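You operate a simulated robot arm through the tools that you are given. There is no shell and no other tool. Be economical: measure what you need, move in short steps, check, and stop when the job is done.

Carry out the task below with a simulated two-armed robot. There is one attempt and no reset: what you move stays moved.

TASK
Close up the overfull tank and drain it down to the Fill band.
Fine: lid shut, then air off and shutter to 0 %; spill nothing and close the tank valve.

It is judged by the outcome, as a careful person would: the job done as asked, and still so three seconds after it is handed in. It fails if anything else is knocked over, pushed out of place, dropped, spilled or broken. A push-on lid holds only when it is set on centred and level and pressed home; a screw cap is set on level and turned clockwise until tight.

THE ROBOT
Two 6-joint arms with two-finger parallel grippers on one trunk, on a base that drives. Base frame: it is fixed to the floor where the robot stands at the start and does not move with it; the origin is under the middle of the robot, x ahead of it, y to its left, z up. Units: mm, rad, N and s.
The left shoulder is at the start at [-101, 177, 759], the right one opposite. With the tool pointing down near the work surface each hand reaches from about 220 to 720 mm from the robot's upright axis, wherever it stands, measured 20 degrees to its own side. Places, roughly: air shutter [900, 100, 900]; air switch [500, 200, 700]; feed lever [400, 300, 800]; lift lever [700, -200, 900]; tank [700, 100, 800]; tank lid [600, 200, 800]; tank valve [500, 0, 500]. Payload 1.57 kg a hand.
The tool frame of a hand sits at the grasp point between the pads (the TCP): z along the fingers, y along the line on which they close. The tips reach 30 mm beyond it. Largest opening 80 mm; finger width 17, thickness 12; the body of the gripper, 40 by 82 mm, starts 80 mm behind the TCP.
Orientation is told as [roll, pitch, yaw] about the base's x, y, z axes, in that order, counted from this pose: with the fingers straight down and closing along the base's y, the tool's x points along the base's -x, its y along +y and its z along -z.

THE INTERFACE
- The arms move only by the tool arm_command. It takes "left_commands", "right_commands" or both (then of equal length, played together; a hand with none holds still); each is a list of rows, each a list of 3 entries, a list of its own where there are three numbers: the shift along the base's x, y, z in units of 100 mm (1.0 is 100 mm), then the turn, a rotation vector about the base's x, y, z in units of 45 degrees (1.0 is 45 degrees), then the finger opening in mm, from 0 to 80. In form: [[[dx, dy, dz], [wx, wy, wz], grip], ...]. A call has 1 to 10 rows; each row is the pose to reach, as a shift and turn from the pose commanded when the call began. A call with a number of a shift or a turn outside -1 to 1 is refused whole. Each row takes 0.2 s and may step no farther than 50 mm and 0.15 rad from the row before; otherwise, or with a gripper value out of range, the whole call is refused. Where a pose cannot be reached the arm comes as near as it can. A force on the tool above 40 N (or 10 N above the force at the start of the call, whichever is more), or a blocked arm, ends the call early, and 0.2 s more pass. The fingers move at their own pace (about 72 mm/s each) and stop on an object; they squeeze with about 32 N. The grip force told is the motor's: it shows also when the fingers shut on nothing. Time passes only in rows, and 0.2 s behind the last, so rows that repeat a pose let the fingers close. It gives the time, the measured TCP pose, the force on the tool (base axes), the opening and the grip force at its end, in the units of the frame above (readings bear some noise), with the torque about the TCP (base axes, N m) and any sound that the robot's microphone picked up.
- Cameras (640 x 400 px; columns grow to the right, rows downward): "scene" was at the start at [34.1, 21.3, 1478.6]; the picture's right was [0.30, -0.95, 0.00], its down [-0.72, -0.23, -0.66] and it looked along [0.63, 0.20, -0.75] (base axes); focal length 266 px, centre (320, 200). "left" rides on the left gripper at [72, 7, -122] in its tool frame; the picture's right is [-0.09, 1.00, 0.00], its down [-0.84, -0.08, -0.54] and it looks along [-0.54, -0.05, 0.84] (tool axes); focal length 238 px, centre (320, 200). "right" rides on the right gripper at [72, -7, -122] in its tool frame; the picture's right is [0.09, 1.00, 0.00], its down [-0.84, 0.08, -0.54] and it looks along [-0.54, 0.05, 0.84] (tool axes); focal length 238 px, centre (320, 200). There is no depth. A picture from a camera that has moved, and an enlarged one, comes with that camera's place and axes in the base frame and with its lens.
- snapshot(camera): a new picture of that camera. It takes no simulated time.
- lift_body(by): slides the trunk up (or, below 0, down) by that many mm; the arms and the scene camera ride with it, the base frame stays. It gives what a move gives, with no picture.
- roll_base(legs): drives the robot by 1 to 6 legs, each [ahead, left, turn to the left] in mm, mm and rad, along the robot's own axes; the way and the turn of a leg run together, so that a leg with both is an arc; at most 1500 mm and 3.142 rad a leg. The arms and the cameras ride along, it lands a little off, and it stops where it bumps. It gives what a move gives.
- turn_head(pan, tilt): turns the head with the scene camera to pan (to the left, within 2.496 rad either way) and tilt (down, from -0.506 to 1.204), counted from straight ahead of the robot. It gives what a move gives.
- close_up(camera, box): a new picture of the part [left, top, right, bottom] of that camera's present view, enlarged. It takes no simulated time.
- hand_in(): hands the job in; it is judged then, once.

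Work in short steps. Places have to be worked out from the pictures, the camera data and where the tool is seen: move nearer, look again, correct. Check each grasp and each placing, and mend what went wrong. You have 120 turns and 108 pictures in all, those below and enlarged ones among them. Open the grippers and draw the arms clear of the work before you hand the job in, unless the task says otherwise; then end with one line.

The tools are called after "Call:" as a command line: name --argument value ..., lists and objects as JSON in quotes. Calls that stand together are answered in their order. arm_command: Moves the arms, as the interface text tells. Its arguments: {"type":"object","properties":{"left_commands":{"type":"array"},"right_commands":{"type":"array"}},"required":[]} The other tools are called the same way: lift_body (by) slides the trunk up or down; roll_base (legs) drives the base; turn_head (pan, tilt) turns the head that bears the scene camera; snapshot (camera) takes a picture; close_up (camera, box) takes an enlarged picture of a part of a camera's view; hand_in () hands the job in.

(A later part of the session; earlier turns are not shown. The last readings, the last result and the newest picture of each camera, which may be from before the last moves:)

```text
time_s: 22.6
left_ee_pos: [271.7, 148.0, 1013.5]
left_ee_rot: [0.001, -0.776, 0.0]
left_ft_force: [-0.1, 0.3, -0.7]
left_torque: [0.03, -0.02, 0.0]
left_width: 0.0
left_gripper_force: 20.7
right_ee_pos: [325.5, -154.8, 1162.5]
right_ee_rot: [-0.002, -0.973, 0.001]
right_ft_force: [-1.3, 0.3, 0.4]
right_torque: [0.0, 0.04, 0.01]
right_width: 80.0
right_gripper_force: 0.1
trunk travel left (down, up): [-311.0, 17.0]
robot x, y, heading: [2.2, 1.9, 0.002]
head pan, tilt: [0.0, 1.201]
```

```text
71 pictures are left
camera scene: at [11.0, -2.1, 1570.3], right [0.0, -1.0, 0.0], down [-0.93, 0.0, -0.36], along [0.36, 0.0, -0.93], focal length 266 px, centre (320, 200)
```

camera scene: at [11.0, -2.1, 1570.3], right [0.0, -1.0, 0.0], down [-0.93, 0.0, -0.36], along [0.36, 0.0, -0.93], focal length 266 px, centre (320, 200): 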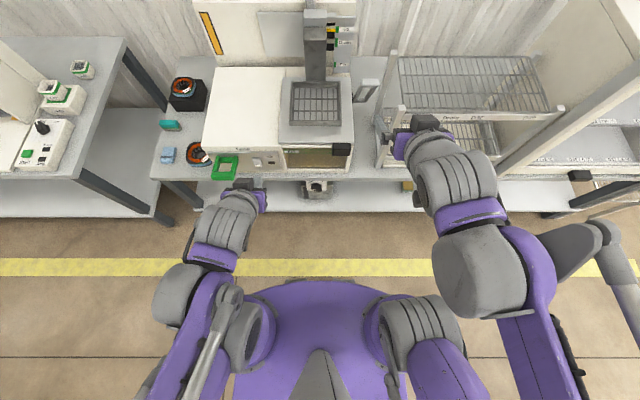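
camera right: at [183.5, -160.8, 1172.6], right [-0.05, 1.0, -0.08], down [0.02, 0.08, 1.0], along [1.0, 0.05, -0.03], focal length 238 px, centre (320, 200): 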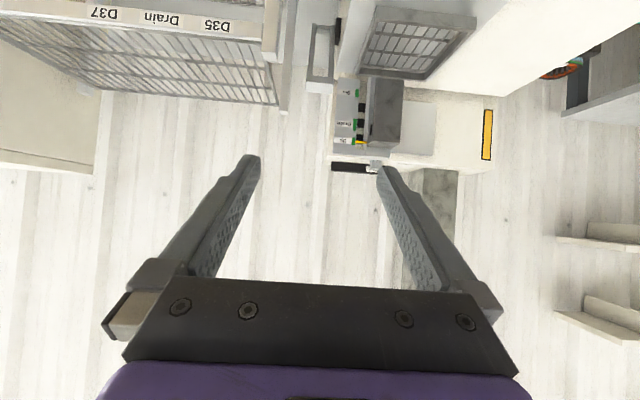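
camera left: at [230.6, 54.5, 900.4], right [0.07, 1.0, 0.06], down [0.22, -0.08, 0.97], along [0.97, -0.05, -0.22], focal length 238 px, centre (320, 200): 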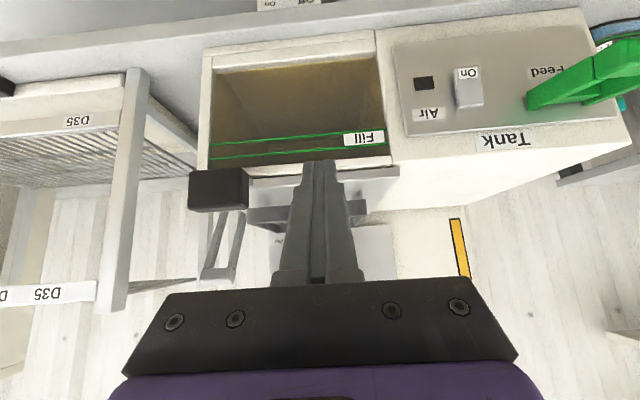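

The base front is at about x 120 and the lower shelf edge at about x 400, so there is room. I drive 170 mm ahead with the hands high.

Call:
roll_base --legs '[[170, 0, 0]]'

Call:
turn_head --pan 0.0 --tilt 0.8

Call:
snapshot --camera "scene"

```text
time_s: 24.1
left_ee_pos: [439.3, 147.8, 1012.8]
left_ee_rot: [0.001, -0.777, 0.0]
left_ft_force: [0.3, -0.5, -0.1]
left_torque: [-0.02, 0.02, -0.01]
left_width: 0.0
left_gripper_force: 21.3
right_ee_pos: [491.3, -154.6, 1163.0]
right_ee_rot: [0.001, -0.973, 0.002]
right_ft_force: [0.6, -0.6, -0.2]
right_torque: [-0.02, 0.0, -0.01]
right_width: 79.9
right_gripper_force: 0.0
trunk travel left (down, up): [-311.0, 17.0]
robot x, y, heading: [164.3, -1.0, 0.002]
head pan, tilt: [0.0, 1.201]
```

```text
time_s: 25.0
left_ee_pos: [439.1, 146.9, 1012.0]
left_ee_rot: [0.0, -0.776, 0.0]
left_ft_force: [-0.4, -0.8, -0.2]
left_torque: [0.0, 0.01, 0.02]
left_width: 0.0
left_gripper_force: 21.5
right_ee_pos: [492.7, -154.5, 1162.5]
right_ee_rot: [0.0, -0.972, 0.002]
right_ft_force: [-0.2, 0.9, 0.4]
right_torque: [-0.02, 0.0, -0.01]
right_width: 80.0
right_gripper_force: 0.0
trunk travel left (down, up): [-311.0, 17.0]
robot x, y, heading: [169.8, -1.7, 0.004]
head pan, tilt: [0.0, 0.799]
```

```text
70 pictures are left
camera scene: at [203.5, -1.9, 1597.9], right [0.0, -1.0, 0.0], down [-0.72, 0.0, -0.7], along [0.7, 0.0, -0.72], focal length 266 px, centre (320, 200)
```

scene: 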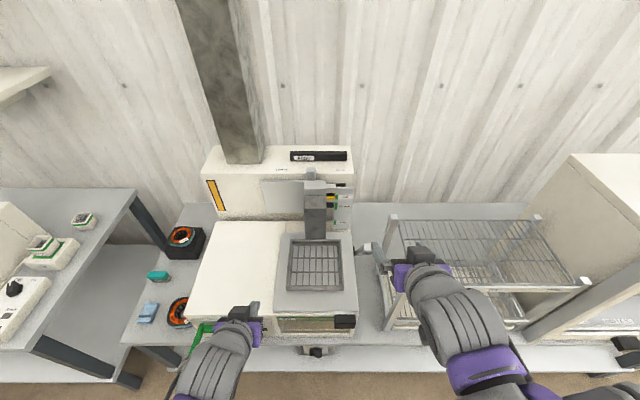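

I move the closed right fingers forward and left at a safe height, aiming to stand above and left of the shutter tab. The left hand shifts aside.

Call:
arm_command --right_commands '[[[0.33, 0.27, 0], [0, 0, 0], 0], [[0.67, 0.54, 0], [0, 0, 0], 0], [[1, 0.8, 0], [0, 0, 0], 0]]' --left_commands '[[[0, 0.3, 0.1], [0, 0, 0], 0], [[0, 0.6, 0.1], [0, 0, 0], 0], [[0, 0.9, 0.1], [0, 0, 0], 0]]'

Call:
arm_command --right_commands '[[[0.33, 0.27, 0], [0, 0, 0], 0], [[0.67, 0.54, 0], [0, 0, 0], 0], [[1, 0.8, 0], [0, 0, 0], 0]]'

Call:
arm_command --right_commands '[[[0.33, 0.25, 0], [0, 0, 0], 0], [[0.67, 0.5, 0], [0, 0, 0], 0], [[1, 0.75, 0], [0, 0, 0], 0], [[1, 0.75, 0], [0, 0, 0], 0]]'

Call:
snapshot --camera "right"

Call:
snapshot --camera "scene"

```text
time_s: 25.8
left_ee_pos: [442.3, 236.7, 1022.5]
left_ee_rot: [0.0, -0.774, 0.002]
left_ft_force: [-0.3, 1.3, 0.8]
left_torque: [-0.03, 0.0, 0.01]
left_width: 0.0
left_gripper_force: 21.0
left hand out of reach, approached as far as the arm can: row 1
right_ee_pos: [594.2, -73.3, 1163.1]
right_ee_rot: [0.0, -0.971, 0.002]
right_ft_force: [-1.2, -0.1, -0.4]
right_torque: [0.02, 0.0, -0.01]
right_width: 0.0
right_gripper_force: 18.6
trunk travel left (down, up): [-311.0, 17.0]
robot x, y, heading: [168.1, 3.0, 0.001]
head pan, tilt: [0.0, 0.799]
```

```text
time_s: 26.6
left_ee_pos: [441.1, 238.6, 1022.8]
left_ee_rot: [0.0, -0.777, -0.001]
left_ft_force: [0.9, 0.5, 0.2]
left_torque: [-0.02, 0.0, -0.04]
left_width: 0.0
left_gripper_force: 21.5
right_ee_pos: [694.2, 6.2, 1162.0]
right_ee_rot: [0.001, -0.972, 0.002]
right_ft_force: [-0.1, 0.7, 0.7]
right_torque: [0.0, -0.02, 0.01]
right_width: 0.0
right_gripper_force: 21.4
trunk travel left (down, up): [-311.0, 17.0]
robot x, y, heading: [164.7, -2.3, 0.005]
head pan, tilt: [0.0, 0.799]
```

```text
time_s: 27.6
left_ee_pos: [439.6, 237.5, 1022.3]
left_ee_rot: [0.002, -0.777, -0.001]
left_ft_force: [-0.5, 0.2, -0.1]
left_torque: [0.02, 0.02, 0.02]
left_width: 0.2
left_gripper_force: 21.7
right_ee_pos: [793.3, 81.1, 1163.5]
right_ee_rot: [0.001, -0.972, 0.001]
right_ft_force: [0.5, 0.1, 0.1]
right_torque: [0.01, -0.05, 0.01]
right_width: 0.0
right_gripper_force: 21.2
trunk travel left (down, up): [-311.0, 17.0]
robot x, y, heading: [166.1, 2.7, 0.003]
head pan, tilt: [0.0, 0.799]
```

```text
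69 pictures are left
camera right: at [652.0, 74.4, 1173.0], right [-0.05, 1.0, -0.08], down [0.02, 0.08, 1.0], along [1.0, 0.05, -0.03], focal length 238 px, centre (320, 200)
```

right: 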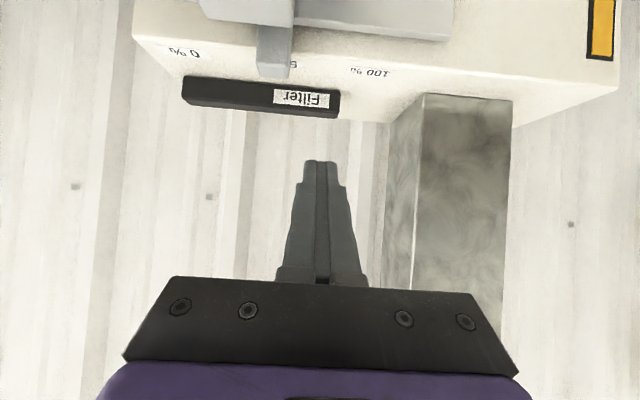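

```text
68 pictures are left
camera scene: at [203.1, -2.5, 1597.9], right [0.0, -1.0, 0.0], down [-0.72, 0.0, -0.7], along [0.7, 0.0, -0.72], focal length 266 px, centre (320, 200)
```

scene: 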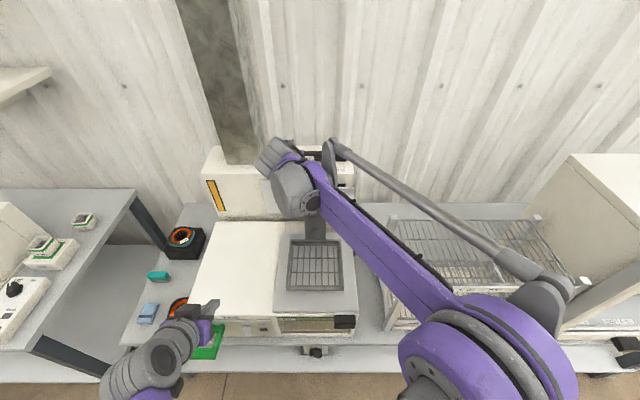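

The tab appears at about x 870–905, y 14–46, top z about 1043. I advance and descend to just above the housing top, left of the tab, and look again.

Call:
arm_command --right_commands '[[[0.3, 0, -0.3], [0, 0, 0], 0], [[0.6, 0, -0.55], [0, 0, 0], 0], [[0.68, 0, -0.8], [0, 0, 0], 0], [[0.68, 0, -0.8], [0, 0, 0], 0]]'

Call:
snapshot --camera "right"

Call:
close_up --camera "scene" --box '[200, 130, 380, 240]'

```text
time_s: 28.6
left_ee_pos: [440.0, 237.1, 1022.9]
left_ee_rot: [-0.001, -0.777, 0.0]
left_ft_force: [0.6, -0.3, 0.7]
left_torque: [0.01, 0.01, 0.02]
left_width: 0.1
left_gripper_force: 21.2
right_ee_pos: [861.0, 79.8, 1083.6]
right_ee_rot: [0.002, -0.969, 0.0]
right_ft_force: [0.7, 0.3, 0.0]
right_torque: [0.01, 0.02, -0.01]
right_width: 0.0
right_gripper_force: 21.8
trunk travel left (down, up): [-311.0, 17.0]
robot x, y, heading: [172.0, -0.6, 0.002]
head pan, tilt: [0.0, 0.799]
```

```text
67 pictures are left
camera right: at [719.6, 74.2, 1092.9], right [-0.05, 1.0, -0.08], down [0.02, 0.08, 1.0], along [1.0, 0.05, -0.03], focal length 238 px, centre (320, 200)
```

right: 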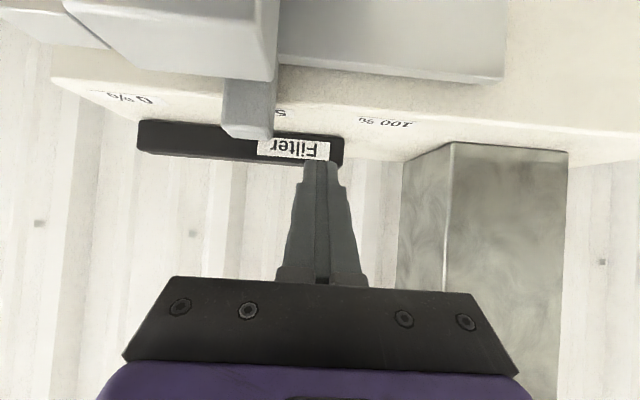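

```text
3.56 times, centred on (290, 185) of scene
camera zoom: at [203.7, -2.0, 1598.0], right [0.0, -1.0, 0.0], down [-0.72, 0.0, -0.7], along [0.7, 0.0, -0.72], focal length 945 px, centre (427, 253)
```

zoom: 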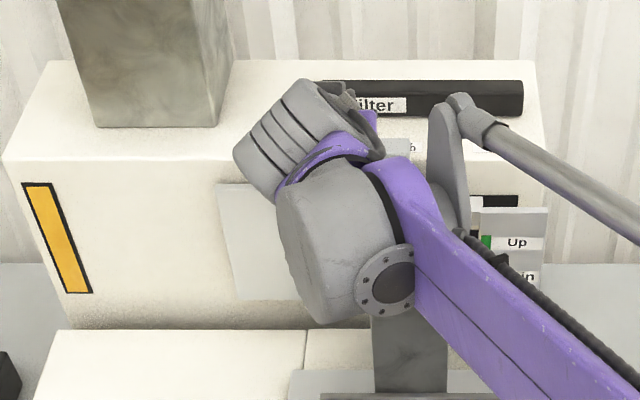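

The tab now resolves to x 874–903, y 15–45, top z 1045. I lower the tips beside it and watch the force in case they touch the housing.

Call:
arm_command --right_commands '[[[0.02, 0, -0.12], [0, 0, 0], 0], [[0.05, 0, -0.22], [0, 0, 0], 0], [[0.05, 0, -0.28], [0, 0, 0], 0]]'

Call:
snapshot --camera "right"

```text
time_s: 29.4
left_ee_pos: [440.1, 239.1, 1022.7]
left_ee_rot: [0.0, -0.777, -0.001]
left_ft_force: [0.6, 0.7, -0.7]
left_torque: [0.01, 0.0, 0.0]
left_width: 0.1
left_gripper_force: 21.6
right_ee_pos: [865.6, 79.7, 1054.8]
right_ee_rot: [0.0, -0.974, 0.001]
right_ft_force: [-0.9, -0.4, 0.3]
right_torque: [0.0, 0.02, 0.0]
right_width: 0.0
right_gripper_force: 21.1
trunk travel left (down, up): [-311.0, 17.0]
robot x, y, heading: [169.6, 0.8, -0.002]
head pan, tilt: [0.0, 0.799]
```

```text
65 pictures are left
camera right: at [724.8, 73.9, 1064.7], right [-0.05, 1.0, -0.08], down [0.02, 0.08, 1.0], along [1.0, 0.05, -0.03], focal length 238 px, centre (320, 200)
```

right: 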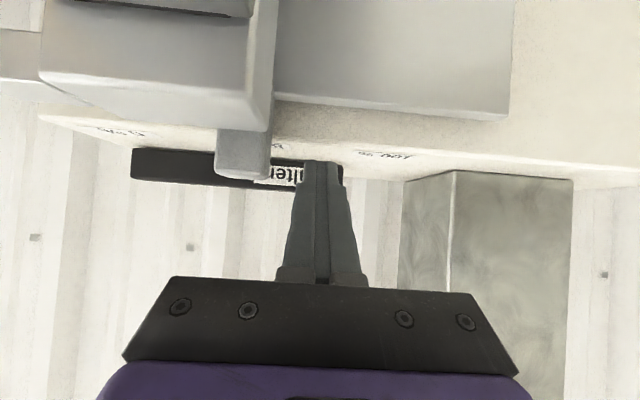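

The tips overlap the tab's height. I push it toward -y (0 %) in short steps.

Call:
arm_command --right_commands '[[[0, -0.15, 0], [0, 0, 0], 0], [[0, -0.3, 0], [0, 0, 0], 0], [[0, -0.45, 0], [0, 0, 0], 0], [[0, -0.6, 0], [0, 0, 0], 0], [[0, -0.75, 0], [0, 0, 0], 0], [[0, -0.9, 0], [0, 0, 0], 0]]'

Call:
snapshot --camera "right"

```text
time_s: 30.8
left_ee_pos: [440.7, 238.1, 1021.7]
left_ee_rot: [0.002, -0.778, -0.001]
left_ft_force: [-0.4, 0.0, -0.6]
left_torque: [-0.04, -0.02, 0.0]
left_width: 0.0
left_gripper_force: 21.1
right_ee_pos: [865.2, -11.2, 1055.9]
right_ee_rot: [0.0, -0.973, 0.0]
right_ft_force: [0.0, -0.4, -0.4]
right_torque: [0.01, -0.02, 0.0]
right_width: 0.1
right_gripper_force: 21.2
trunk travel left (down, up): [-311.0, 17.0]
robot x, y, heading: [166.2, 2.6, -0.001]
head pan, tilt: [0.0, 0.799]
```

```text
64 pictures are left
camera right: at [724.3, -16.4, 1064.9], right [-0.05, 1.0, -0.08], down [0.02, 0.08, 1.0], along [1.0, 0.05, -0.03], focal length 238 px, centre (320, 200)
```

right: 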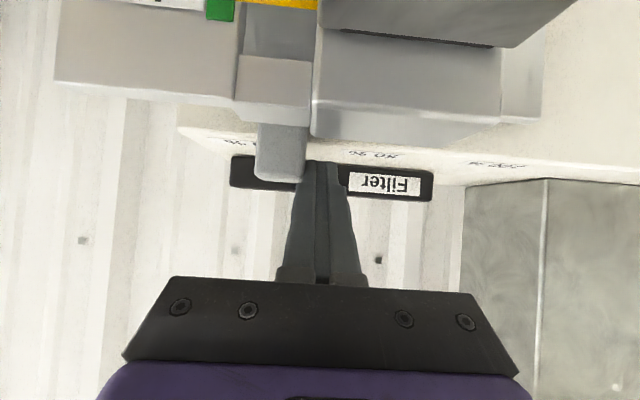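

The tab is moving freely. I continue toward the 0 % end until it stops.

Call:
arm_command --right_commands '[[[0, -0.1, 0], [0, 0, 0], 0], [[0, -0.2, 0], [0, 0, 0], 0], [[0, -0.27, 0], [0, 0, 0], 0], [[0, -0.32, 0], [0, 0, 0], 0], [[0, -0.37, 0], [0, 0, 0], 0], [[0, -0.42, 0], [0, 0, 0], 0]]'

Call:
snapshot --camera "right"

```text
time_s: 32.2
left_ee_pos: [440.0, 241.3, 1021.4]
left_ee_rot: [-0.004, -0.776, 0.003]
left_ft_force: [0.1, 0.3, -0.3]
left_torque: [-0.02, -0.02, 0.01]
left_width: 0.2
left_gripper_force: 21.5
right_ee_pos: [865.3, -44.1, 1055.2]
right_ee_rot: [0.002, -0.974, 0.008]
right_ft_force: [-1.1, 25.7, -1.0]
right_torque: [0.24, 0.05, 0.11]
right_width: 0.1
right_gripper_force: 20.9
trunk travel left (down, up): [-311.0, 17.0]
robot x, y, heading: [166.9, 0.2, 0.003]
head pan, tilt: [0.0, 0.799]
```

```text
63 pictures are left
camera right: at [724.9, -50.7, 1064.8], right [-0.06, 1.0, -0.08], down [0.02, 0.08, 1.0], along [1.0, 0.06, -0.03], focal length 238 px, centre (320, 200)
```

right: 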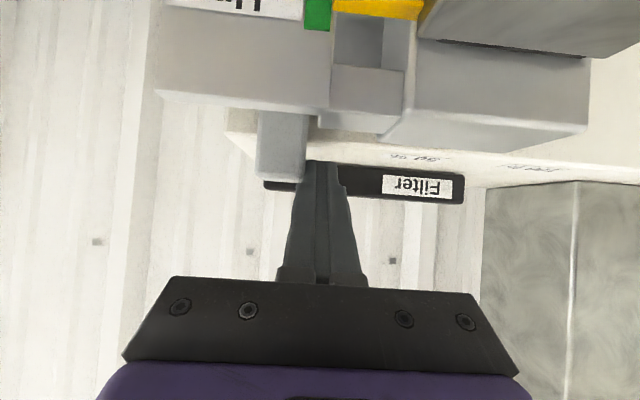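

The tab reached its stop (26 N) at y ≈ -71, the 0 % mark. I draw the right hand left a little, then up and back along the safe path.

Call:
arm_command --right_commands '[[[0, 0.2, 0], [0, 0, 0], 0], [[-0.1, 0.2, 0.4], [0, 0, 0], 0], [[-0.2, 0.2, 0.8], [0, 0, 0], 0], [[-0.4, 0.1, 1], [0, 0, 0], 0], [[-0.7, -0.1, 1], [0, 0, 0], 0], [[-1, -0.3, 1], [0, 0, 0], 0]]'

Call:
arm_command --right_commands '[[[-0.4, -0.25, 0], [0, 0, 0], 0], [[-0.7, -0.6, 0], [0, 0, 0], 0], [[-1, -0.9, 0], [0, 0, 0], 0]]'

Call:
close_up --camera "scene" --box '[200, 130, 380, 240]'

```text
time_s: 33.6
left_ee_pos: [439.2, 237.1, 1022.5]
left_ee_rot: [0.0, -0.778, 0.001]
left_ft_force: [-0.1, -0.7, -0.3]
left_torque: [0.0, -0.02, 0.0]
left_width: 0.0
left_gripper_force: 21.6
right_ee_pos: [763.1, -83.5, 1155.0]
right_ee_rot: [-0.001, -0.973, 0.001]
right_ft_force: [0.0, -0.4, -0.2]
right_torque: [0.0, -0.02, 0.01]
right_width: 0.0
right_gripper_force: 21.1
trunk travel left (down, up): [-311.0, 17.0]
robot x, y, heading: [166.8, 3.7, 0.003]
head pan, tilt: [0.0, 0.799]
```

```text
time_s: 34.4
left_ee_pos: [438.6, 237.4, 1023.1]
left_ee_rot: [-0.002, -0.776, 0.002]
left_ft_force: [-0.6, -1.0, -0.7]
left_torque: [0.01, -0.04, -0.01]
left_width: 0.0
left_gripper_force: 21.6
right_ee_pos: [663.4, -174.1, 1154.8]
right_ee_rot: [0.003, -0.974, 0.003]
right_ft_force: [-0.6, -0.2, -0.1]
right_torque: [0.01, 0.0, -0.01]
right_width: 0.4
right_gripper_force: 21.8
trunk travel left (down, up): [-311.0, 17.0]
robot x, y, heading: [164.1, 1.8, -0.002]
head pan, tilt: [0.0, 0.799]
```

```text
3.56 times, centred on (290, 185) of scene
camera zoom: at [202.5, -2.2, 1597.9], right [0.0, -1.0, 0.0], down [-0.72, 0.0, -0.7], along [0.7, 0.0, -0.72], focal length 945 px, centre (427, 253)
```

zoom: 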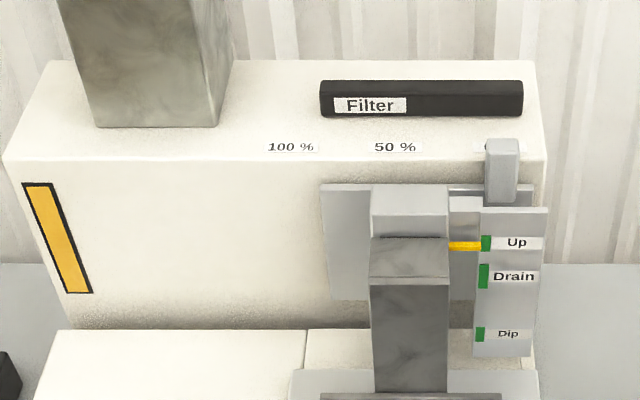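

The shutter is fully at 0 %. Next I drive back 170 mm and fold the right hand back before lowering for the valve.

Call:
roll_base --legs '[[-170, 0, 0]]'

Call:
arm_command --right_commands '[[[-0.3, -0.15, -0.2], [0, 0, 0], 0], [[-0.6, -0.3, -0.4], [0, 0, 0], 0], [[-0.9, -0.4, -0.6], [0, 0, 0], 0], [[-1, -0.4, -0.8], [0, 0, 0], 0]]'

Call:
turn_head --pan 0.0 --tilt 0.95

Call:
snapshot --camera "scene"

```text
time_s: 35.8
left_ee_pos: [272.5, 237.7, 1022.9]
left_ee_rot: [0.0, -0.777, 0.001]
left_ft_force: [-0.2, -0.2, 1.1]
left_torque: [-0.02, -0.05, -0.01]
left_width: 0.2
left_gripper_force: 21.6
right_ee_pos: [496.6, -173.7, 1155.4]
right_ee_rot: [0.0, -0.973, 0.001]
right_ft_force: [-0.4, 0.7, 0.6]
right_torque: [-0.02, 0.0, 0.0]
right_width: 0.2
right_gripper_force: 21.4
trunk travel left (down, up): [-311.0, 17.0]
robot x, y, heading: [-0.1, 1.6, -0.005]
head pan, tilt: [0.0, 0.799]
```

```text
time_s: 36.8
left_ee_pos: [271.8, 238.4, 1022.5]
left_ee_rot: [-0.001, -0.776, -0.002]
left_ft_force: [-0.5, 0.1, -0.3]
left_torque: [-0.01, -0.01, -0.02]
left_width: 0.1
left_gripper_force: 21.7
right_ee_pos: [394.4, -213.8, 1074.9]
right_ee_rot: [0.0, -0.973, 0.003]
right_ft_force: [0.4, 0.8, -0.1]
right_torque: [0.01, -0.04, -0.03]
right_width: 0.0
right_gripper_force: 21.6
trunk travel left (down, up): [-311.0, 17.0]
robot x, y, heading: [-4.2, 0.8, 0.004]
head pan, tilt: [0.0, 0.799]
```

```text
time_s: 37.5
left_ee_pos: [270.2, 238.2, 1023.1]
left_ee_rot: [-0.002, -0.775, 0.001]
left_ft_force: [-0.4, 0.2, 0.6]
left_torque: [-0.01, -0.01, 0.0]
left_width: 0.0
left_gripper_force: 21.1
right_ee_pos: [395.8, -213.6, 1075.0]
right_ee_rot: [0.0, -0.971, 0.002]
right_ft_force: [-0.4, -0.5, 0.0]
right_torque: [0.01, 0.01, 0.02]
right_width: 0.0
right_gripper_force: 21.3
trunk travel left (down, up): [-311.0, 17.0]
robot x, y, heading: [0.4, -1.1, -0.001]
head pan, tilt: [0.0, 0.949]
```

```text
61 pictures are left
camera scene: at [27.1, -2.1, 1586.5], right [0.0, -1.0, 0.0], down [-0.81, 0.0, -0.58], along [0.58, 0.0, -0.81], focal length 266 px, centre (320, 200)
```

scene: 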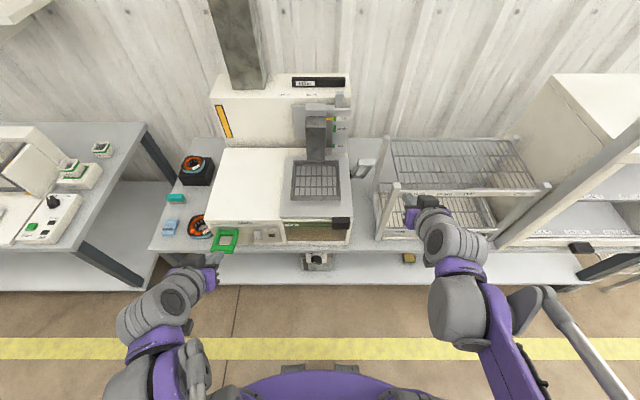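

The shutter is confirmed. I pull the right hand back, then lower the trunk 220 mm so the valve and the window are easier to reach and see.

Call:
arm_command --right_commands '[[[-0.4, 0, 0], [0, 0, 0], 0], [[-0.8, 0.1, 0], [0, 0, 0], 0], [[-0.9, 0.2, 0], [0, 0, 0], 0]]'

Call:
lift_body --by -220

Call:
snapshot --camera "right"

Call:
snapshot --camera "scene"

```text
time_s: 38.3
left_ee_pos: [272.2, 236.7, 1022.8]
left_ee_rot: [0.003, -0.776, 0.001]
left_ft_force: [-0.5, 0.3, 0.6]
left_torque: [0.01, 0.03, 0.0]
left_width: 0.0
left_gripper_force: 20.9
right_ee_pos: [308.8, -193.7, 1075.5]
right_ee_rot: [-0.001, -0.971, 0.0]
right_ft_force: [-0.2, -0.2, -0.7]
right_torque: [0.02, 0.01, -0.02]
right_width: 0.0
right_gripper_force: 21.3
trunk travel left (down, up): [-311.0, 17.0]
robot x, y, heading: [-3.1, -1.6, 0.003]
head pan, tilt: [0.0, 0.949]
```

```text
time_s: 40.7
left_ee_pos: [272.2, 238.0, 804.0]
left_ee_rot: [0.001, -0.777, -0.002]
left_ft_force: [0.0, 0.8, -0.6]
left_torque: [0.0, 0.01, -0.01]
left_width: 0.4
left_gripper_force: 21.1
right_ee_pos: [306.4, -192.4, 856.1]
right_ee_rot: [-0.001, -0.97, 0.001]
right_ft_force: [-0.4, -0.6, 0.0]
right_torque: [0.0, -0.04, 0.03]
right_width: 0.3
right_gripper_force: 21.0
trunk travel left (down, up): [-91.0, 237.0]
robot x, y, heading: [3.8, 1.3, 0.004]
head pan, tilt: [0.0, 0.949]
```

```text
60 pictures are left
camera right: at [164.6, -199.3, 865.4], right [-0.05, 1.0, -0.08], down [0.02, 0.08, 1.0], along [1.0, 0.05, -0.03], focal length 238 px, centre (320, 200)
```

right: 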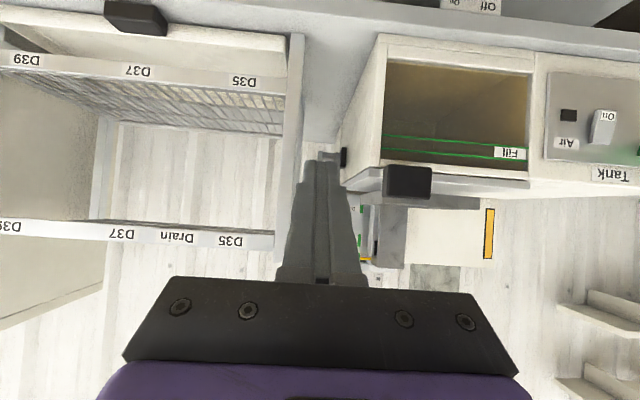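

```text
59 pictures are left
camera scene: at [53.1, -2.1, 1358.4], right [0.0, -1.0, 0.0], down [-0.81, 0.0, -0.58], along [0.58, 0.0, -0.81], focal length 266 px, centre (320, 200)
```

scene: 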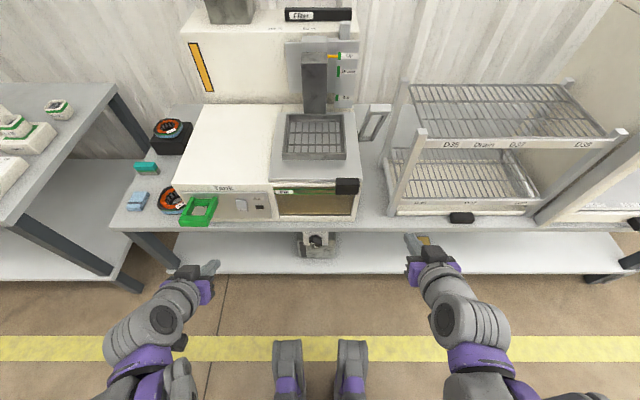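

I zoom in on the valve and window from the scene camera, and lower the right hand to look straight at the valve.

Call:
close_up --camera "scene" --box '[265, 180, 375, 265]'

Call:
arm_command --right_commands '[[[-0.2, 0.3, -0.3], [0, 0, 0], 0], [[-0.4, 0.6, -0.6], [0, 0, 0], 0], [[-0.5, 0.9, -0.9], [0, 0, 0], 0], [[-0.5, 1, -1], [0, 0, 0], 0]]'

Call:
arm_command --right_commands '[[[0, 0.3, -0.4], [0, 0, 0], 0], [[0, 0.6, -0.8], [0, 0, 0], 0], [[0, 0.9, -1], [0, 0, 0], 0]]'

Call:
snapshot --camera "right"

```text
4.71 times, centred on (320, 222) of scene
camera zoom: at [53.1, -2.1, 1358.4], right [0.0, -1.0, 0.0], down [-0.81, 0.0, -0.58], along [0.58, 0.0, -0.81], focal length 1250 px, centre (320, 94)
```

zoom: 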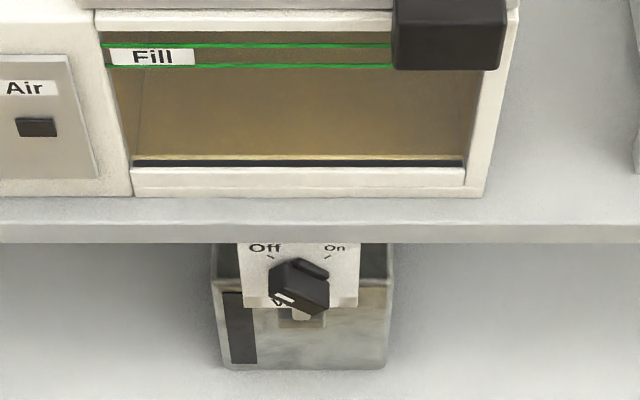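

```text
time_s: 41.7
left_ee_pos: [272.4, 238.0, 801.9]
left_ee_rot: [-0.001, -0.777, 0.0]
left_ft_force: [0.1, -0.1, 0.0]
left_torque: [0.0, 0.0, 0.02]
left_width: 0.3
left_gripper_force: 21.1
right_ee_pos: [256.5, -93.9, 754.8]
right_ee_rot: [0.0, -0.973, 0.004]
right_ft_force: [-0.1, 0.4, 0.0]
right_torque: [0.0, 0.0, 0.02]
right_width: 0.0
right_gripper_force: 21.0
right hand out of reach, approached as far as the arm can: row 1, 2
trunk travel left (down, up): [-91.0, 237.0]
robot x, y, heading: [-1.1, 2.9, -0.0]
head pan, tilt: [0.0, 0.949]
```

```text
time_s: 42.5
left_ee_pos: [271.5, 239.3, 802.9]
left_ee_rot: [0.0, -0.775, -0.001]
left_ft_force: [0.5, -0.3, 0.0]
left_torque: [0.01, -0.01, 0.0]
left_width: 0.0
left_gripper_force: 21.6
right_ee_pos: [262.3, -1.6, 677.6]
right_ee_rot: [-0.001, -0.972, -0.001]
right_ft_force: [0.2, 0.6, -0.6]
right_torque: [0.03, 0.0, -0.03]
right_width: 0.0
right_gripper_force: 21.0
right hand out of reach, approached as far as the arm can: row 2, 3
trunk travel left (down, up): [-91.0, 237.0]
robot x, y, heading: [-3.5, 1.2, 0.003]
head pan, tilt: [0.0, 0.949]
```

```text
57 pictures are left
camera right: at [121.6, -7.5, 688.1], right [-0.05, 1.0, -0.08], down [0.03, 0.08, 1.0], along [1.0, 0.05, -0.03], focal length 238 px, centre (320, 200)
```

right: 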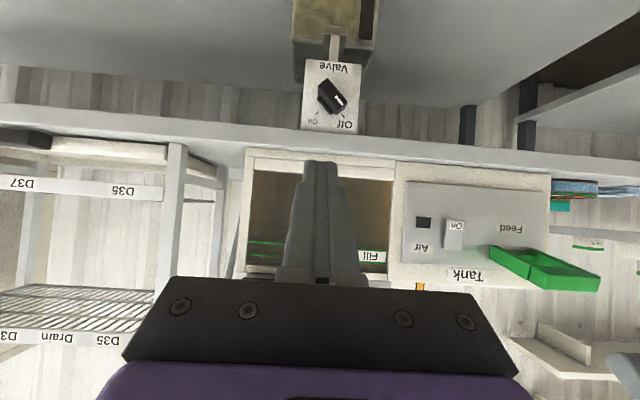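

Call:
close_up --camera "right" --box '[280, 40, 390, 145]'

Call:
close_up --camera "right" --box '[235, 140, 405, 285]'

```text
3.81 times, centred on (335, 92) of right
camera zoom: at [121.6, -7.5, 688.1], right [-0.05, 1.0, -0.08], down [0.03, 0.08, 1.0], along [1.0, 0.05, -0.03], focal length 908 px, centre (263, 610)
```

zoom: 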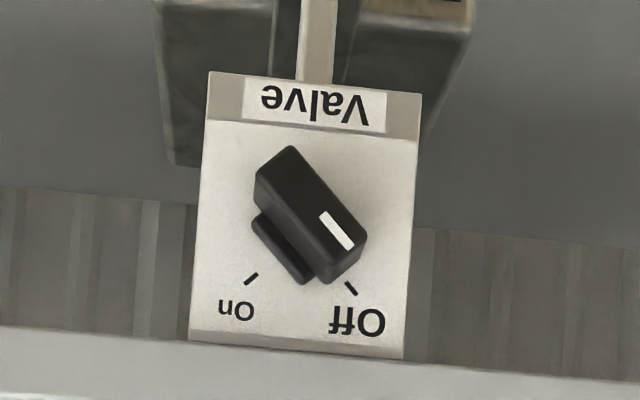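

```text
2.76 times, centred on (320, 212) of right
camera zoom: at [121.6, -7.5, 688.1], right [-0.05, 1.0, -0.08], down [0.03, 0.08, 1.0], along [1.0, 0.05, -0.03], focal length 658 px, centre (320, 166)
```

zoom: 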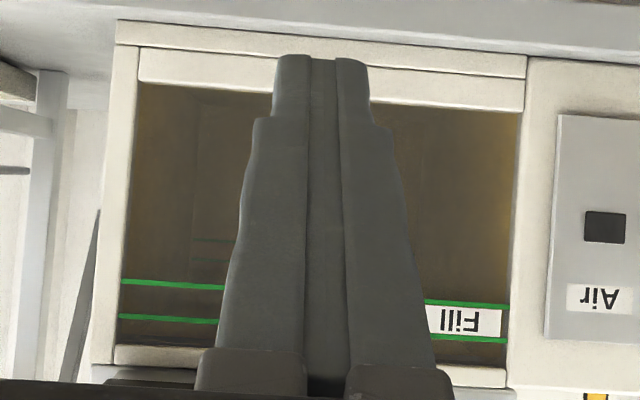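

The valve faces the front with its pointer at Off (upper left); On is a quarter turn clockwise. The knob centre is about [480,16,518]. I lower the right hand, level it horizontally and roll it -45° so the fingers straddle the bar.

Call:
arm_command --right_commands '[[[0.1, 0.05, -0.2], [0, -0.15, 0], 0], [[0.2, 0.1, -0.4], [0, -0.3, 0], 20], [[0.3, 0.15, -0.6], [0, -0.45, 0], 40], [[0.45, 0.18, -0.8], [0, -0.6, 0], 50], [[0.6, 0.18, -0.95], [0, -0.762, 0], 50]]'

Call:
arm_command --right_commands '[[[0.1, 0, -0.1], [-0.17, 0, 0], 50], [[0.2, 0, -0.2], [-0.34, 0, 0], 50], [[0.3, 0, -0.35], [-0.51, 0, 0], 50], [[0.4, 0, -0.5], [-0.68, 0, 0], 50], [[0.5, 0, -0.64], [-0.84, 0, 0], 50], [[0.5, 0, -0.64], [-1, 0, 0], 50]]'

Call:
snapshot --camera "right"

Call:
close_up --camera "scene" --box '[265, 180, 375, 265]'

```text
time_s: 43.7
left_ee_pos: [272.7, 237.6, 802.0]
left_ee_rot: [0.0, -0.775, -0.001]
left_ft_force: [-0.2, -0.2, -0.6]
left_torque: [0.01, 0.01, -0.02]
left_width: 0.2
left_gripper_force: 21.5
right_ee_pos: [425.9, 96.0, 688.1]
right_ee_rot: [-1.638, -1.57, 1.64]
right_ft_force: [-0.3, -0.6, -0.7]
right_torque: [-0.01, -0.02, -0.02]
right_width: 50.2
right_gripper_force: 0.1
right hand out of reach, approached as far as the arm can: row 1, 2, 3, 4, 5
trunk travel left (down, up): [-91.0, 237.0]
robot x, y, heading: [-1.2, 1.9, 0.002]
head pan, tilt: [0.0, 0.949]
```

```text
time_s: 45.1
left_ee_pos: [270.8, 239.8, 803.5]
left_ee_rot: [0.001, -0.778, 0.001]
left_ft_force: [-0.4, -0.4, -0.4]
left_torque: [-0.02, 0.02, 0.03]
left_width: 0.2
left_gripper_force: 21.1
right_ee_pos: [475.5, 99.6, 629.1]
right_ee_rot: [-1.578, -0.787, 1.585]
right_ft_force: [1.3, 5.5, 12.3]
right_torque: [0.39, -0.22, 0.02]
right_width: 45.1
right_gripper_force: 0.1
trunk travel left (down, up): [-91.0, 237.0]
robot x, y, heading: [-3.8, 2.5, 0.005]
head pan, tilt: [0.0, 0.949]
stopped in row 6 (right hand): the force on the tool passed its limit at 42 N (the readings are from after the stop); the commanded pose is now the measured one
```

```text
54 pictures are left
camera right: at [353.5, 43.3, 582.9], right [0.0, 0.64, -0.77], down [-0.55, 0.64, 0.54], along [0.83, 0.43, 0.35], focal length 238 px, centre (320, 200)
```

right: 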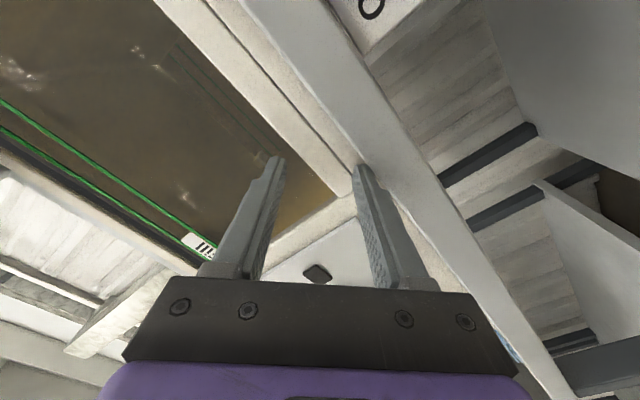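

```text
4.71 times, centred on (320, 222) of scene
camera zoom: at [52.6, -2.0, 1358.4], right [0.0, -1.0, 0.0], down [-0.81, 0.0, -0.58], along [0.58, 0.0, -0.81], focal length 1250 px, centre (320, 94)
```

zoom: 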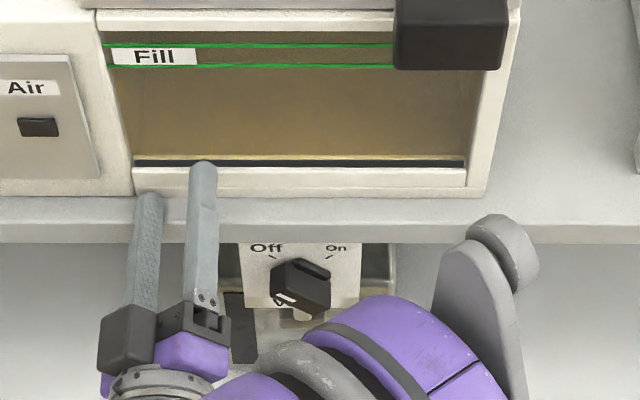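

The hand could not fold that close and touched the bench edge. I drive the base back 200 mm, which draws the hand straight away and gives the arm room.

Call:
roll_base --legs '[[-200, 0, 0]]'

Call:
snapshot --camera "scene"

```text
time_s: 45.9
left_ee_pos: [265.3, 239.7, 804.1]
left_ee_rot: [0.001, -0.777, 0.001]
left_ft_force: [-0.3, 0.2, 0.3]
left_torque: [-0.01, 0.02, -0.01]
left_width: 0.0
left_gripper_force: 21.9
right_ee_pos: [470.1, 99.6, 629.3]
right_ee_rot: [-1.58, -0.783, 1.588]
right_ft_force: [-1.6, 0.7, 5.3]
right_torque: [0.07, -0.04, 0.05]
right_width: 47.1
right_gripper_force: 0.2
trunk travel left (down, up): [-91.0, 237.0]
robot x, y, heading: [-8.4, -1.4, -0.0]
head pan, tilt: [0.0, 0.949]
stopped in leg 1: the force on the tool passed its limit at 54 N (the readings are from after the stop); the commanded pose is now the measured one
```

```text
52 pictures are left
camera scene: at [46.2, -1.6, 1358.3], right [0.0, -1.0, 0.0], down [-0.81, 0.0, -0.58], along [0.58, 0.0, -0.81], focal length 266 px, centre (320, 200)
```

scene: 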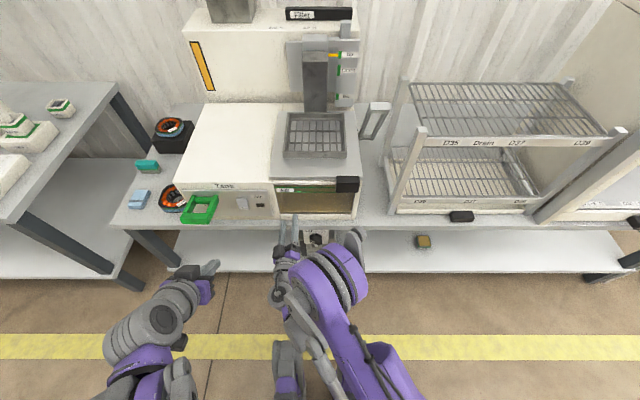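

The base stopped after 5 mm with force on the right tool, so a finger is caught at the bench edge. I look closely before moving again.

Call:
close_up --camera "scene" --box '[260, 190, 380, 280]'

Call:
snapshot --camera "right"

Call:
snapshot --camera "left"

```text
4.44 times, centred on (320, 235) of scene
camera zoom: at [46.2, -1.6, 1358.3], right [0.0, -1.0, 0.0], down [-0.81, 0.0, -0.58], along [0.58, 0.0, -0.81], focal length 1181 px, centre (320, 44)
```

zoom: 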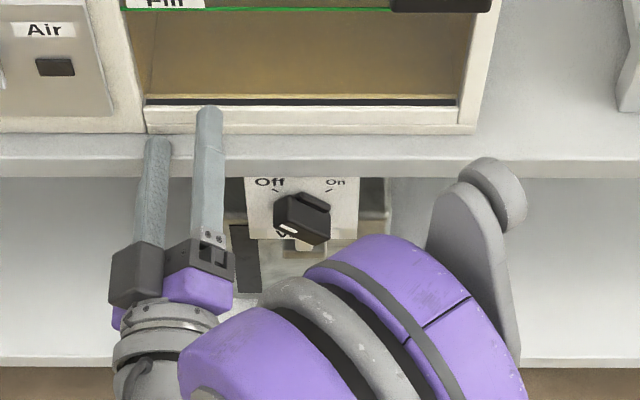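

```text
50 pictures are left
camera right: at [347.9, 44.1, 583.5], right [0.0, 0.64, -0.77], down [-0.55, 0.64, 0.53], along [0.83, 0.43, 0.35], focal length 238 px, centre (320, 200)
```

right: 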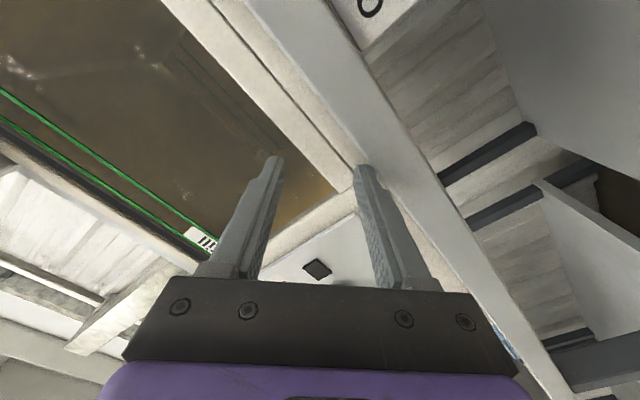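

```text
49 pictures are left
camera left: at [126.9, 245.1, 839.9], right [0.06, 1.0, 0.06], down [0.22, -0.08, 0.97], along [0.97, -0.05, -0.22], focal length 238 px, centre (320, 200)
```

left: 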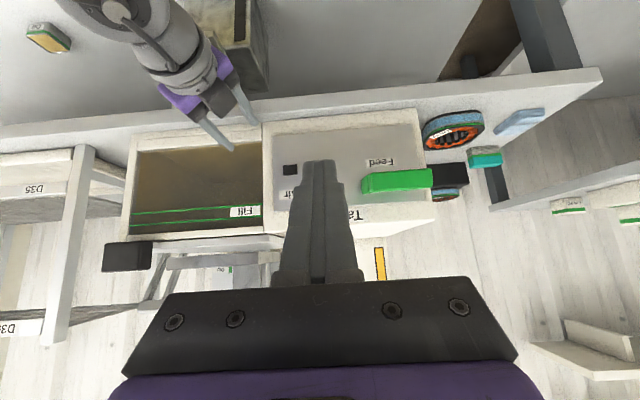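

The lower finger lies on top of the bench edge and the load is upward on the tool, so I lift the right hand gently and draw it back.

Call:
arm_command --right_commands '[[[0, 0, 0.05], [0, 0, 0], 47], [[-0.02, 0, 0.12], [0, 0, 0], 47], [[-0.05, 0, 0.2], [0, 0, 0], 47]]'

```text
time_s: 46.7
left_ee_pos: [265.1, 238.3, 802.0]
left_ee_rot: [0.0, -0.777, 0.002]
left_ft_force: [-0.4, -0.1, -0.4]
left_torque: [0.03, -0.02, 0.02]
left_width: 0.0
left_gripper_force: 21.5
right_ee_pos: [464.2, 98.9, 649.1]
right_ee_rot: [-1.576, -0.785, 1.588]
right_ft_force: [-0.3, -0.7, -0.4]
right_torque: [0.01, 0.01, -0.01]
right_width: 46.9
right_gripper_force: 0.1
trunk travel left (down, up): [-91.0, 237.0]
robot x, y, heading: [-2.6, -0.6, 0.006]
head pan, tilt: [0.0, 0.949]
```

Lifting freed it: the force is now zero. I drive back 200 mm.

Call:
roll_base --legs '[[-200, 0, 0]]'

Call:
snapshot --camera "scene"

Call:
snapshot --camera "right"

```text
time_s: 48.3
left_ee_pos: [65.9, 238.1, 802.8]
left_ee_rot: [0.001, -0.777, 0.004]
left_ft_force: [-0.5, -0.1, -0.4]
left_torque: [-0.02, -0.02, 0.04]
left_width: 0.3
left_gripper_force: 21.1
right_ee_pos: [264.7, 98.7, 650.2]
right_ee_rot: [-1.577, -0.785, 1.589]
right_ft_force: [-0.1, -0.2, -0.3]
right_torque: [0.01, 0.0, -0.03]
right_width: 47.1
right_gripper_force: 0.1
trunk travel left (down, up): [-91.0, 237.0]
robot x, y, heading: [-209.9, 0.9, 0.003]
head pan, tilt: [0.0, 0.949]
```

```text
48 pictures are left
camera scene: at [-152.4, -1.9, 1358.4], right [0.0, -1.0, 0.0], down [-0.81, 0.0, -0.58], along [0.58, 0.0, -0.81], focal length 266 px, centre (320, 200)
```

scene: 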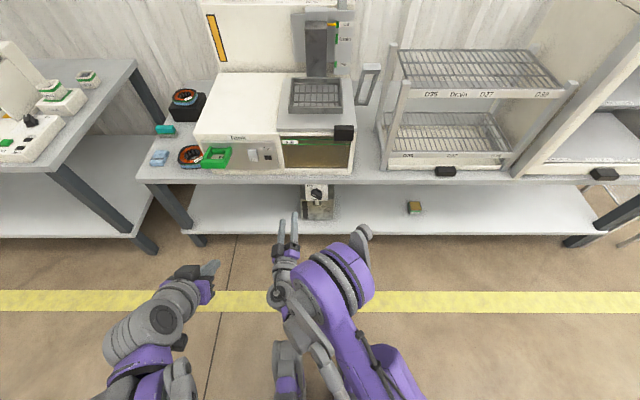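

```text
47 pictures are left
camera right: at [144.6, 43.6, 603.3], right [0.0, 0.64, -0.77], down [-0.55, 0.64, 0.53], along [0.83, 0.43, 0.35], focal length 238 px, centre (320, 200)
```

right: 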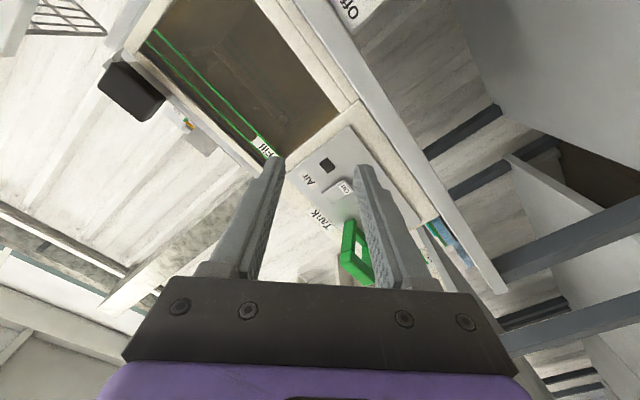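

The robot has room now. The knob recomputes to about [482,16,516]. I bring the right hand in line with it, tips still about 60 mm short.

Call:
arm_command --right_commands '[[[0.15, -0.2, -0.2], [0, 0, 0], 47], [[0.3, -0.45, -0.4], [0, 0, 0], 47], [[0.45, -0.7, -0.6], [0, 0, 0], 47], [[0.55, -0.83, -0.85], [0, 0, 0], 47]]'

Call:
arm_command --right_commands '[[[0.15, 0, -0.2], [0, 0, 0], 50], [[0.3, 0, -0.4], [0, 0, 0], 50], [[0.55, 0, -0.49], [0, 0, 0], 50], [[0.55, 0, -0.49], [0, 0, 0], 50]]'

Call:
snapshot --camera "right"

Call:
close_up --camera "scene" --box '[260, 160, 380, 250]'

```text
time_s: 49.3
left_ee_pos: [66.8, 238.6, 803.2]
left_ee_rot: [0.001, -0.777, 0.003]
left_ft_force: [0.9, 0.3, 0.2]
left_torque: [-0.03, -0.04, -0.04]
left_width: 0.0
left_gripper_force: 21.4
right_ee_pos: [334.5, 21.3, 567.9]
right_ee_rot: [-1.577, -0.784, 1.589]
right_ft_force: [0.3, 0.8, -0.1]
right_torque: [0.01, 0.02, -0.01]
right_width: 46.9
right_gripper_force: 0.0
right hand out of reach, approached as far as the arm can: row 2, 3, 4
trunk travel left (down, up): [-91.0, 237.0]
robot x, y, heading: [-204.9, 0.2, 0.003]
head pan, tilt: [0.0, 0.949]
```

```text
time_s: 50.3
left_ee_pos: [65.4, 238.3, 802.8]
left_ee_rot: [0.001, -0.775, 0.005]
left_ft_force: [-0.3, -0.6, 0.9]
left_torque: [0.0, 0.01, 0.02]
left_width: 0.0
left_gripper_force: 21.6
right_ee_pos: [387.9, 20.6, 519.3]
right_ee_rot: [-1.577, -0.786, 1.589]
right_ft_force: [-0.5, 0.6, 0.1]
right_torque: [0.01, -0.02, -0.01]
right_width: 50.0
right_gripper_force: 0.0
trunk travel left (down, up): [-91.0, 237.0]
robot x, y, heading: [-206.0, 2.3, 0.002]
head pan, tilt: [0.0, 0.949]
```

```text
46 pictures are left
camera right: at [267.5, -35.0, 472.7], right [0.0, 0.64, -0.77], down [-0.55, 0.64, 0.53], along [0.83, 0.43, 0.35], focal length 238 px, centre (320, 200)
```

right: 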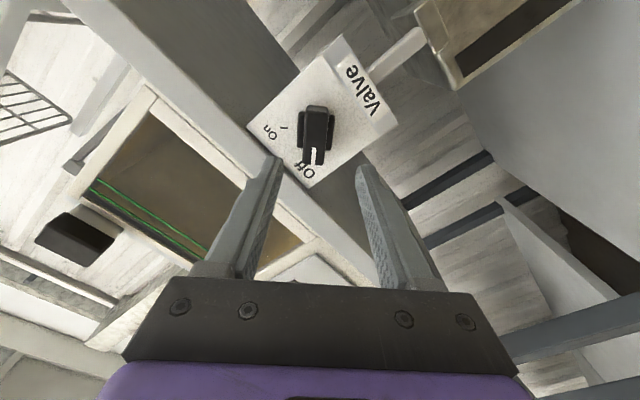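

```text
4.44 times, centred on (320, 205) of scene
camera zoom: at [-151.8, -1.9, 1358.4], right [0.0, -1.0, 0.0], down [-0.81, 0.0, -0.58], along [0.58, 0.0, -0.81], focal length 1181 px, centre (320, 178)
```

zoom: 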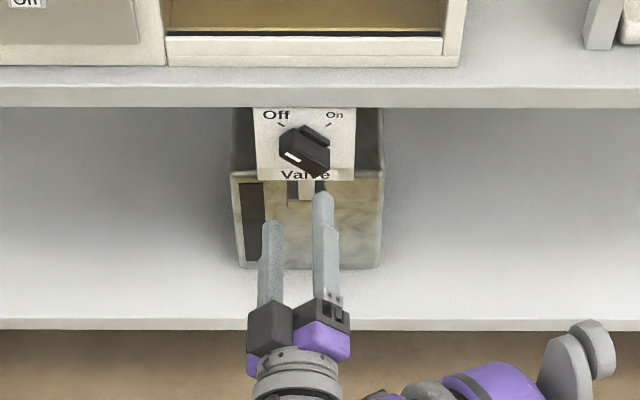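

The fingers line up with the knob bar in the hand view; a correction of about -5 mm in y and -3 mm in z is due. I advance to straddle the bar.

Call:
arm_command --right_commands '[[[0.2, -0.03, -0.02], [0, 0, 0], 50], [[0.4, -0.05, -0.035], [0, 0, 0], 50], [[0.55, -0.05, -0.035], [0, 0, 0], 50], [[0.68, -0.05, -0.035], [0, 0, 0], 50], [[0.68, -0.05, -0.035], [0, 0, 0], 50]]'

Call:
snapshot --camera "right"

Call:
close_up --camera "scene" --box '[280, 160, 360, 220]'

```text
time_s: 51.5
left_ee_pos: [65.6, 238.6, 803.7]
left_ee_rot: [0.001, -0.777, 0.003]
left_ft_force: [-0.2, 0.7, -0.3]
left_torque: [0.0, 0.01, 0.0]
left_width: 0.0
left_gripper_force: 21.1
right_ee_pos: [455.8, 15.7, 516.7]
right_ee_rot: [-1.578, -0.785, 1.586]
right_ft_force: [0.6, 0.0, -0.4]
right_torque: [-0.02, 0.01, 0.05]
right_width: 49.9
right_gripper_force: 0.1
trunk travel left (down, up): [-91.0, 237.0]
robot x, y, heading: [-204.0, -1.4, 0.004]
head pan, tilt: [0.0, 0.949]
```

```text
44 pictures are left
camera right: at [335.2, -39.7, 469.8], right [0.0, 0.64, -0.77], down [-0.55, 0.64, 0.53], along [0.83, 0.43, 0.35], focal length 238 px, centre (320, 200)
```

right: 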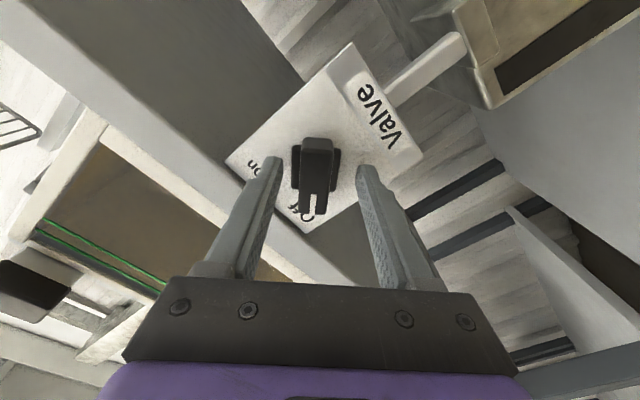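

```text
6.67 times, centred on (320, 190) of scene
camera zoom: at [-151.7, -1.9, 1358.4], right [0.0, -1.0, 0.0], down [-0.81, 0.0, -0.58], along [0.58, 0.0, -0.81], focal length 1772 px, centre (320, 267)
```

zoom: 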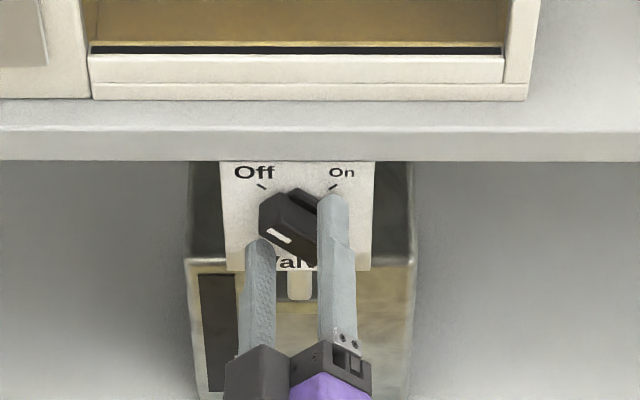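

The fingers straddle the bar, centred. I close the grip.

Call:
arm_command --right_commands '[[[0.05, 0, 0], [0, 0, 0], 30], [[0.05, 0, 0], [0, 0, 0], 10], [[0.05, 0, 0], [0, 0, 0], 10], [[0.05, 0, 0], [0, 0, 0], 10]]'

Call:
snapshot --camera "right"

```text
time_s: 52.5
left_ee_pos: [65.2, 238.9, 803.5]
left_ee_rot: [0.002, -0.775, 0.002]
left_ft_force: [-0.5, 0.3, 0.4]
left_torque: [0.03, 0.01, -0.02]
left_width: 0.1
left_gripper_force: 21.5
right_ee_pos: [460.3, 15.8, 517.9]
right_ee_rot: [-1.58, -0.786, 1.586]
right_ft_force: [3.0, -8.4, 12.3]
right_torque: [0.05, -0.18, -0.32]
right_width: 23.5
right_gripper_force: 7.3
trunk travel left (down, up): [-91.0, 237.0]
robot x, y, heading: [-204.4, -1.0, 0.002]
head pan, tilt: [0.0, 0.949]
```

```text
42 pictures are left
camera right: at [339.9, -40.7, 470.4], right [0.0, 0.64, -0.77], down [-0.55, 0.64, 0.53], along [0.83, 0.43, 0.35], focal length 238 px, centre (320, 200)
```

right: 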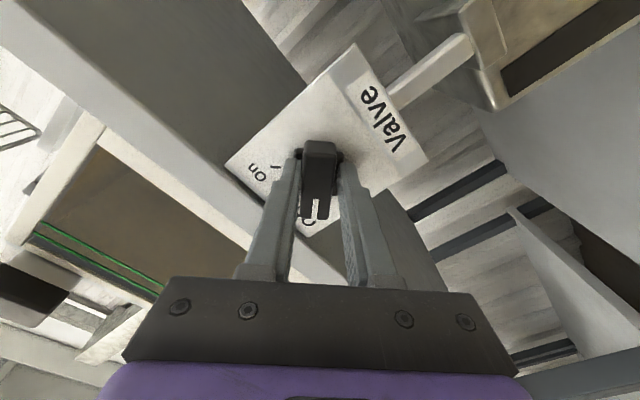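

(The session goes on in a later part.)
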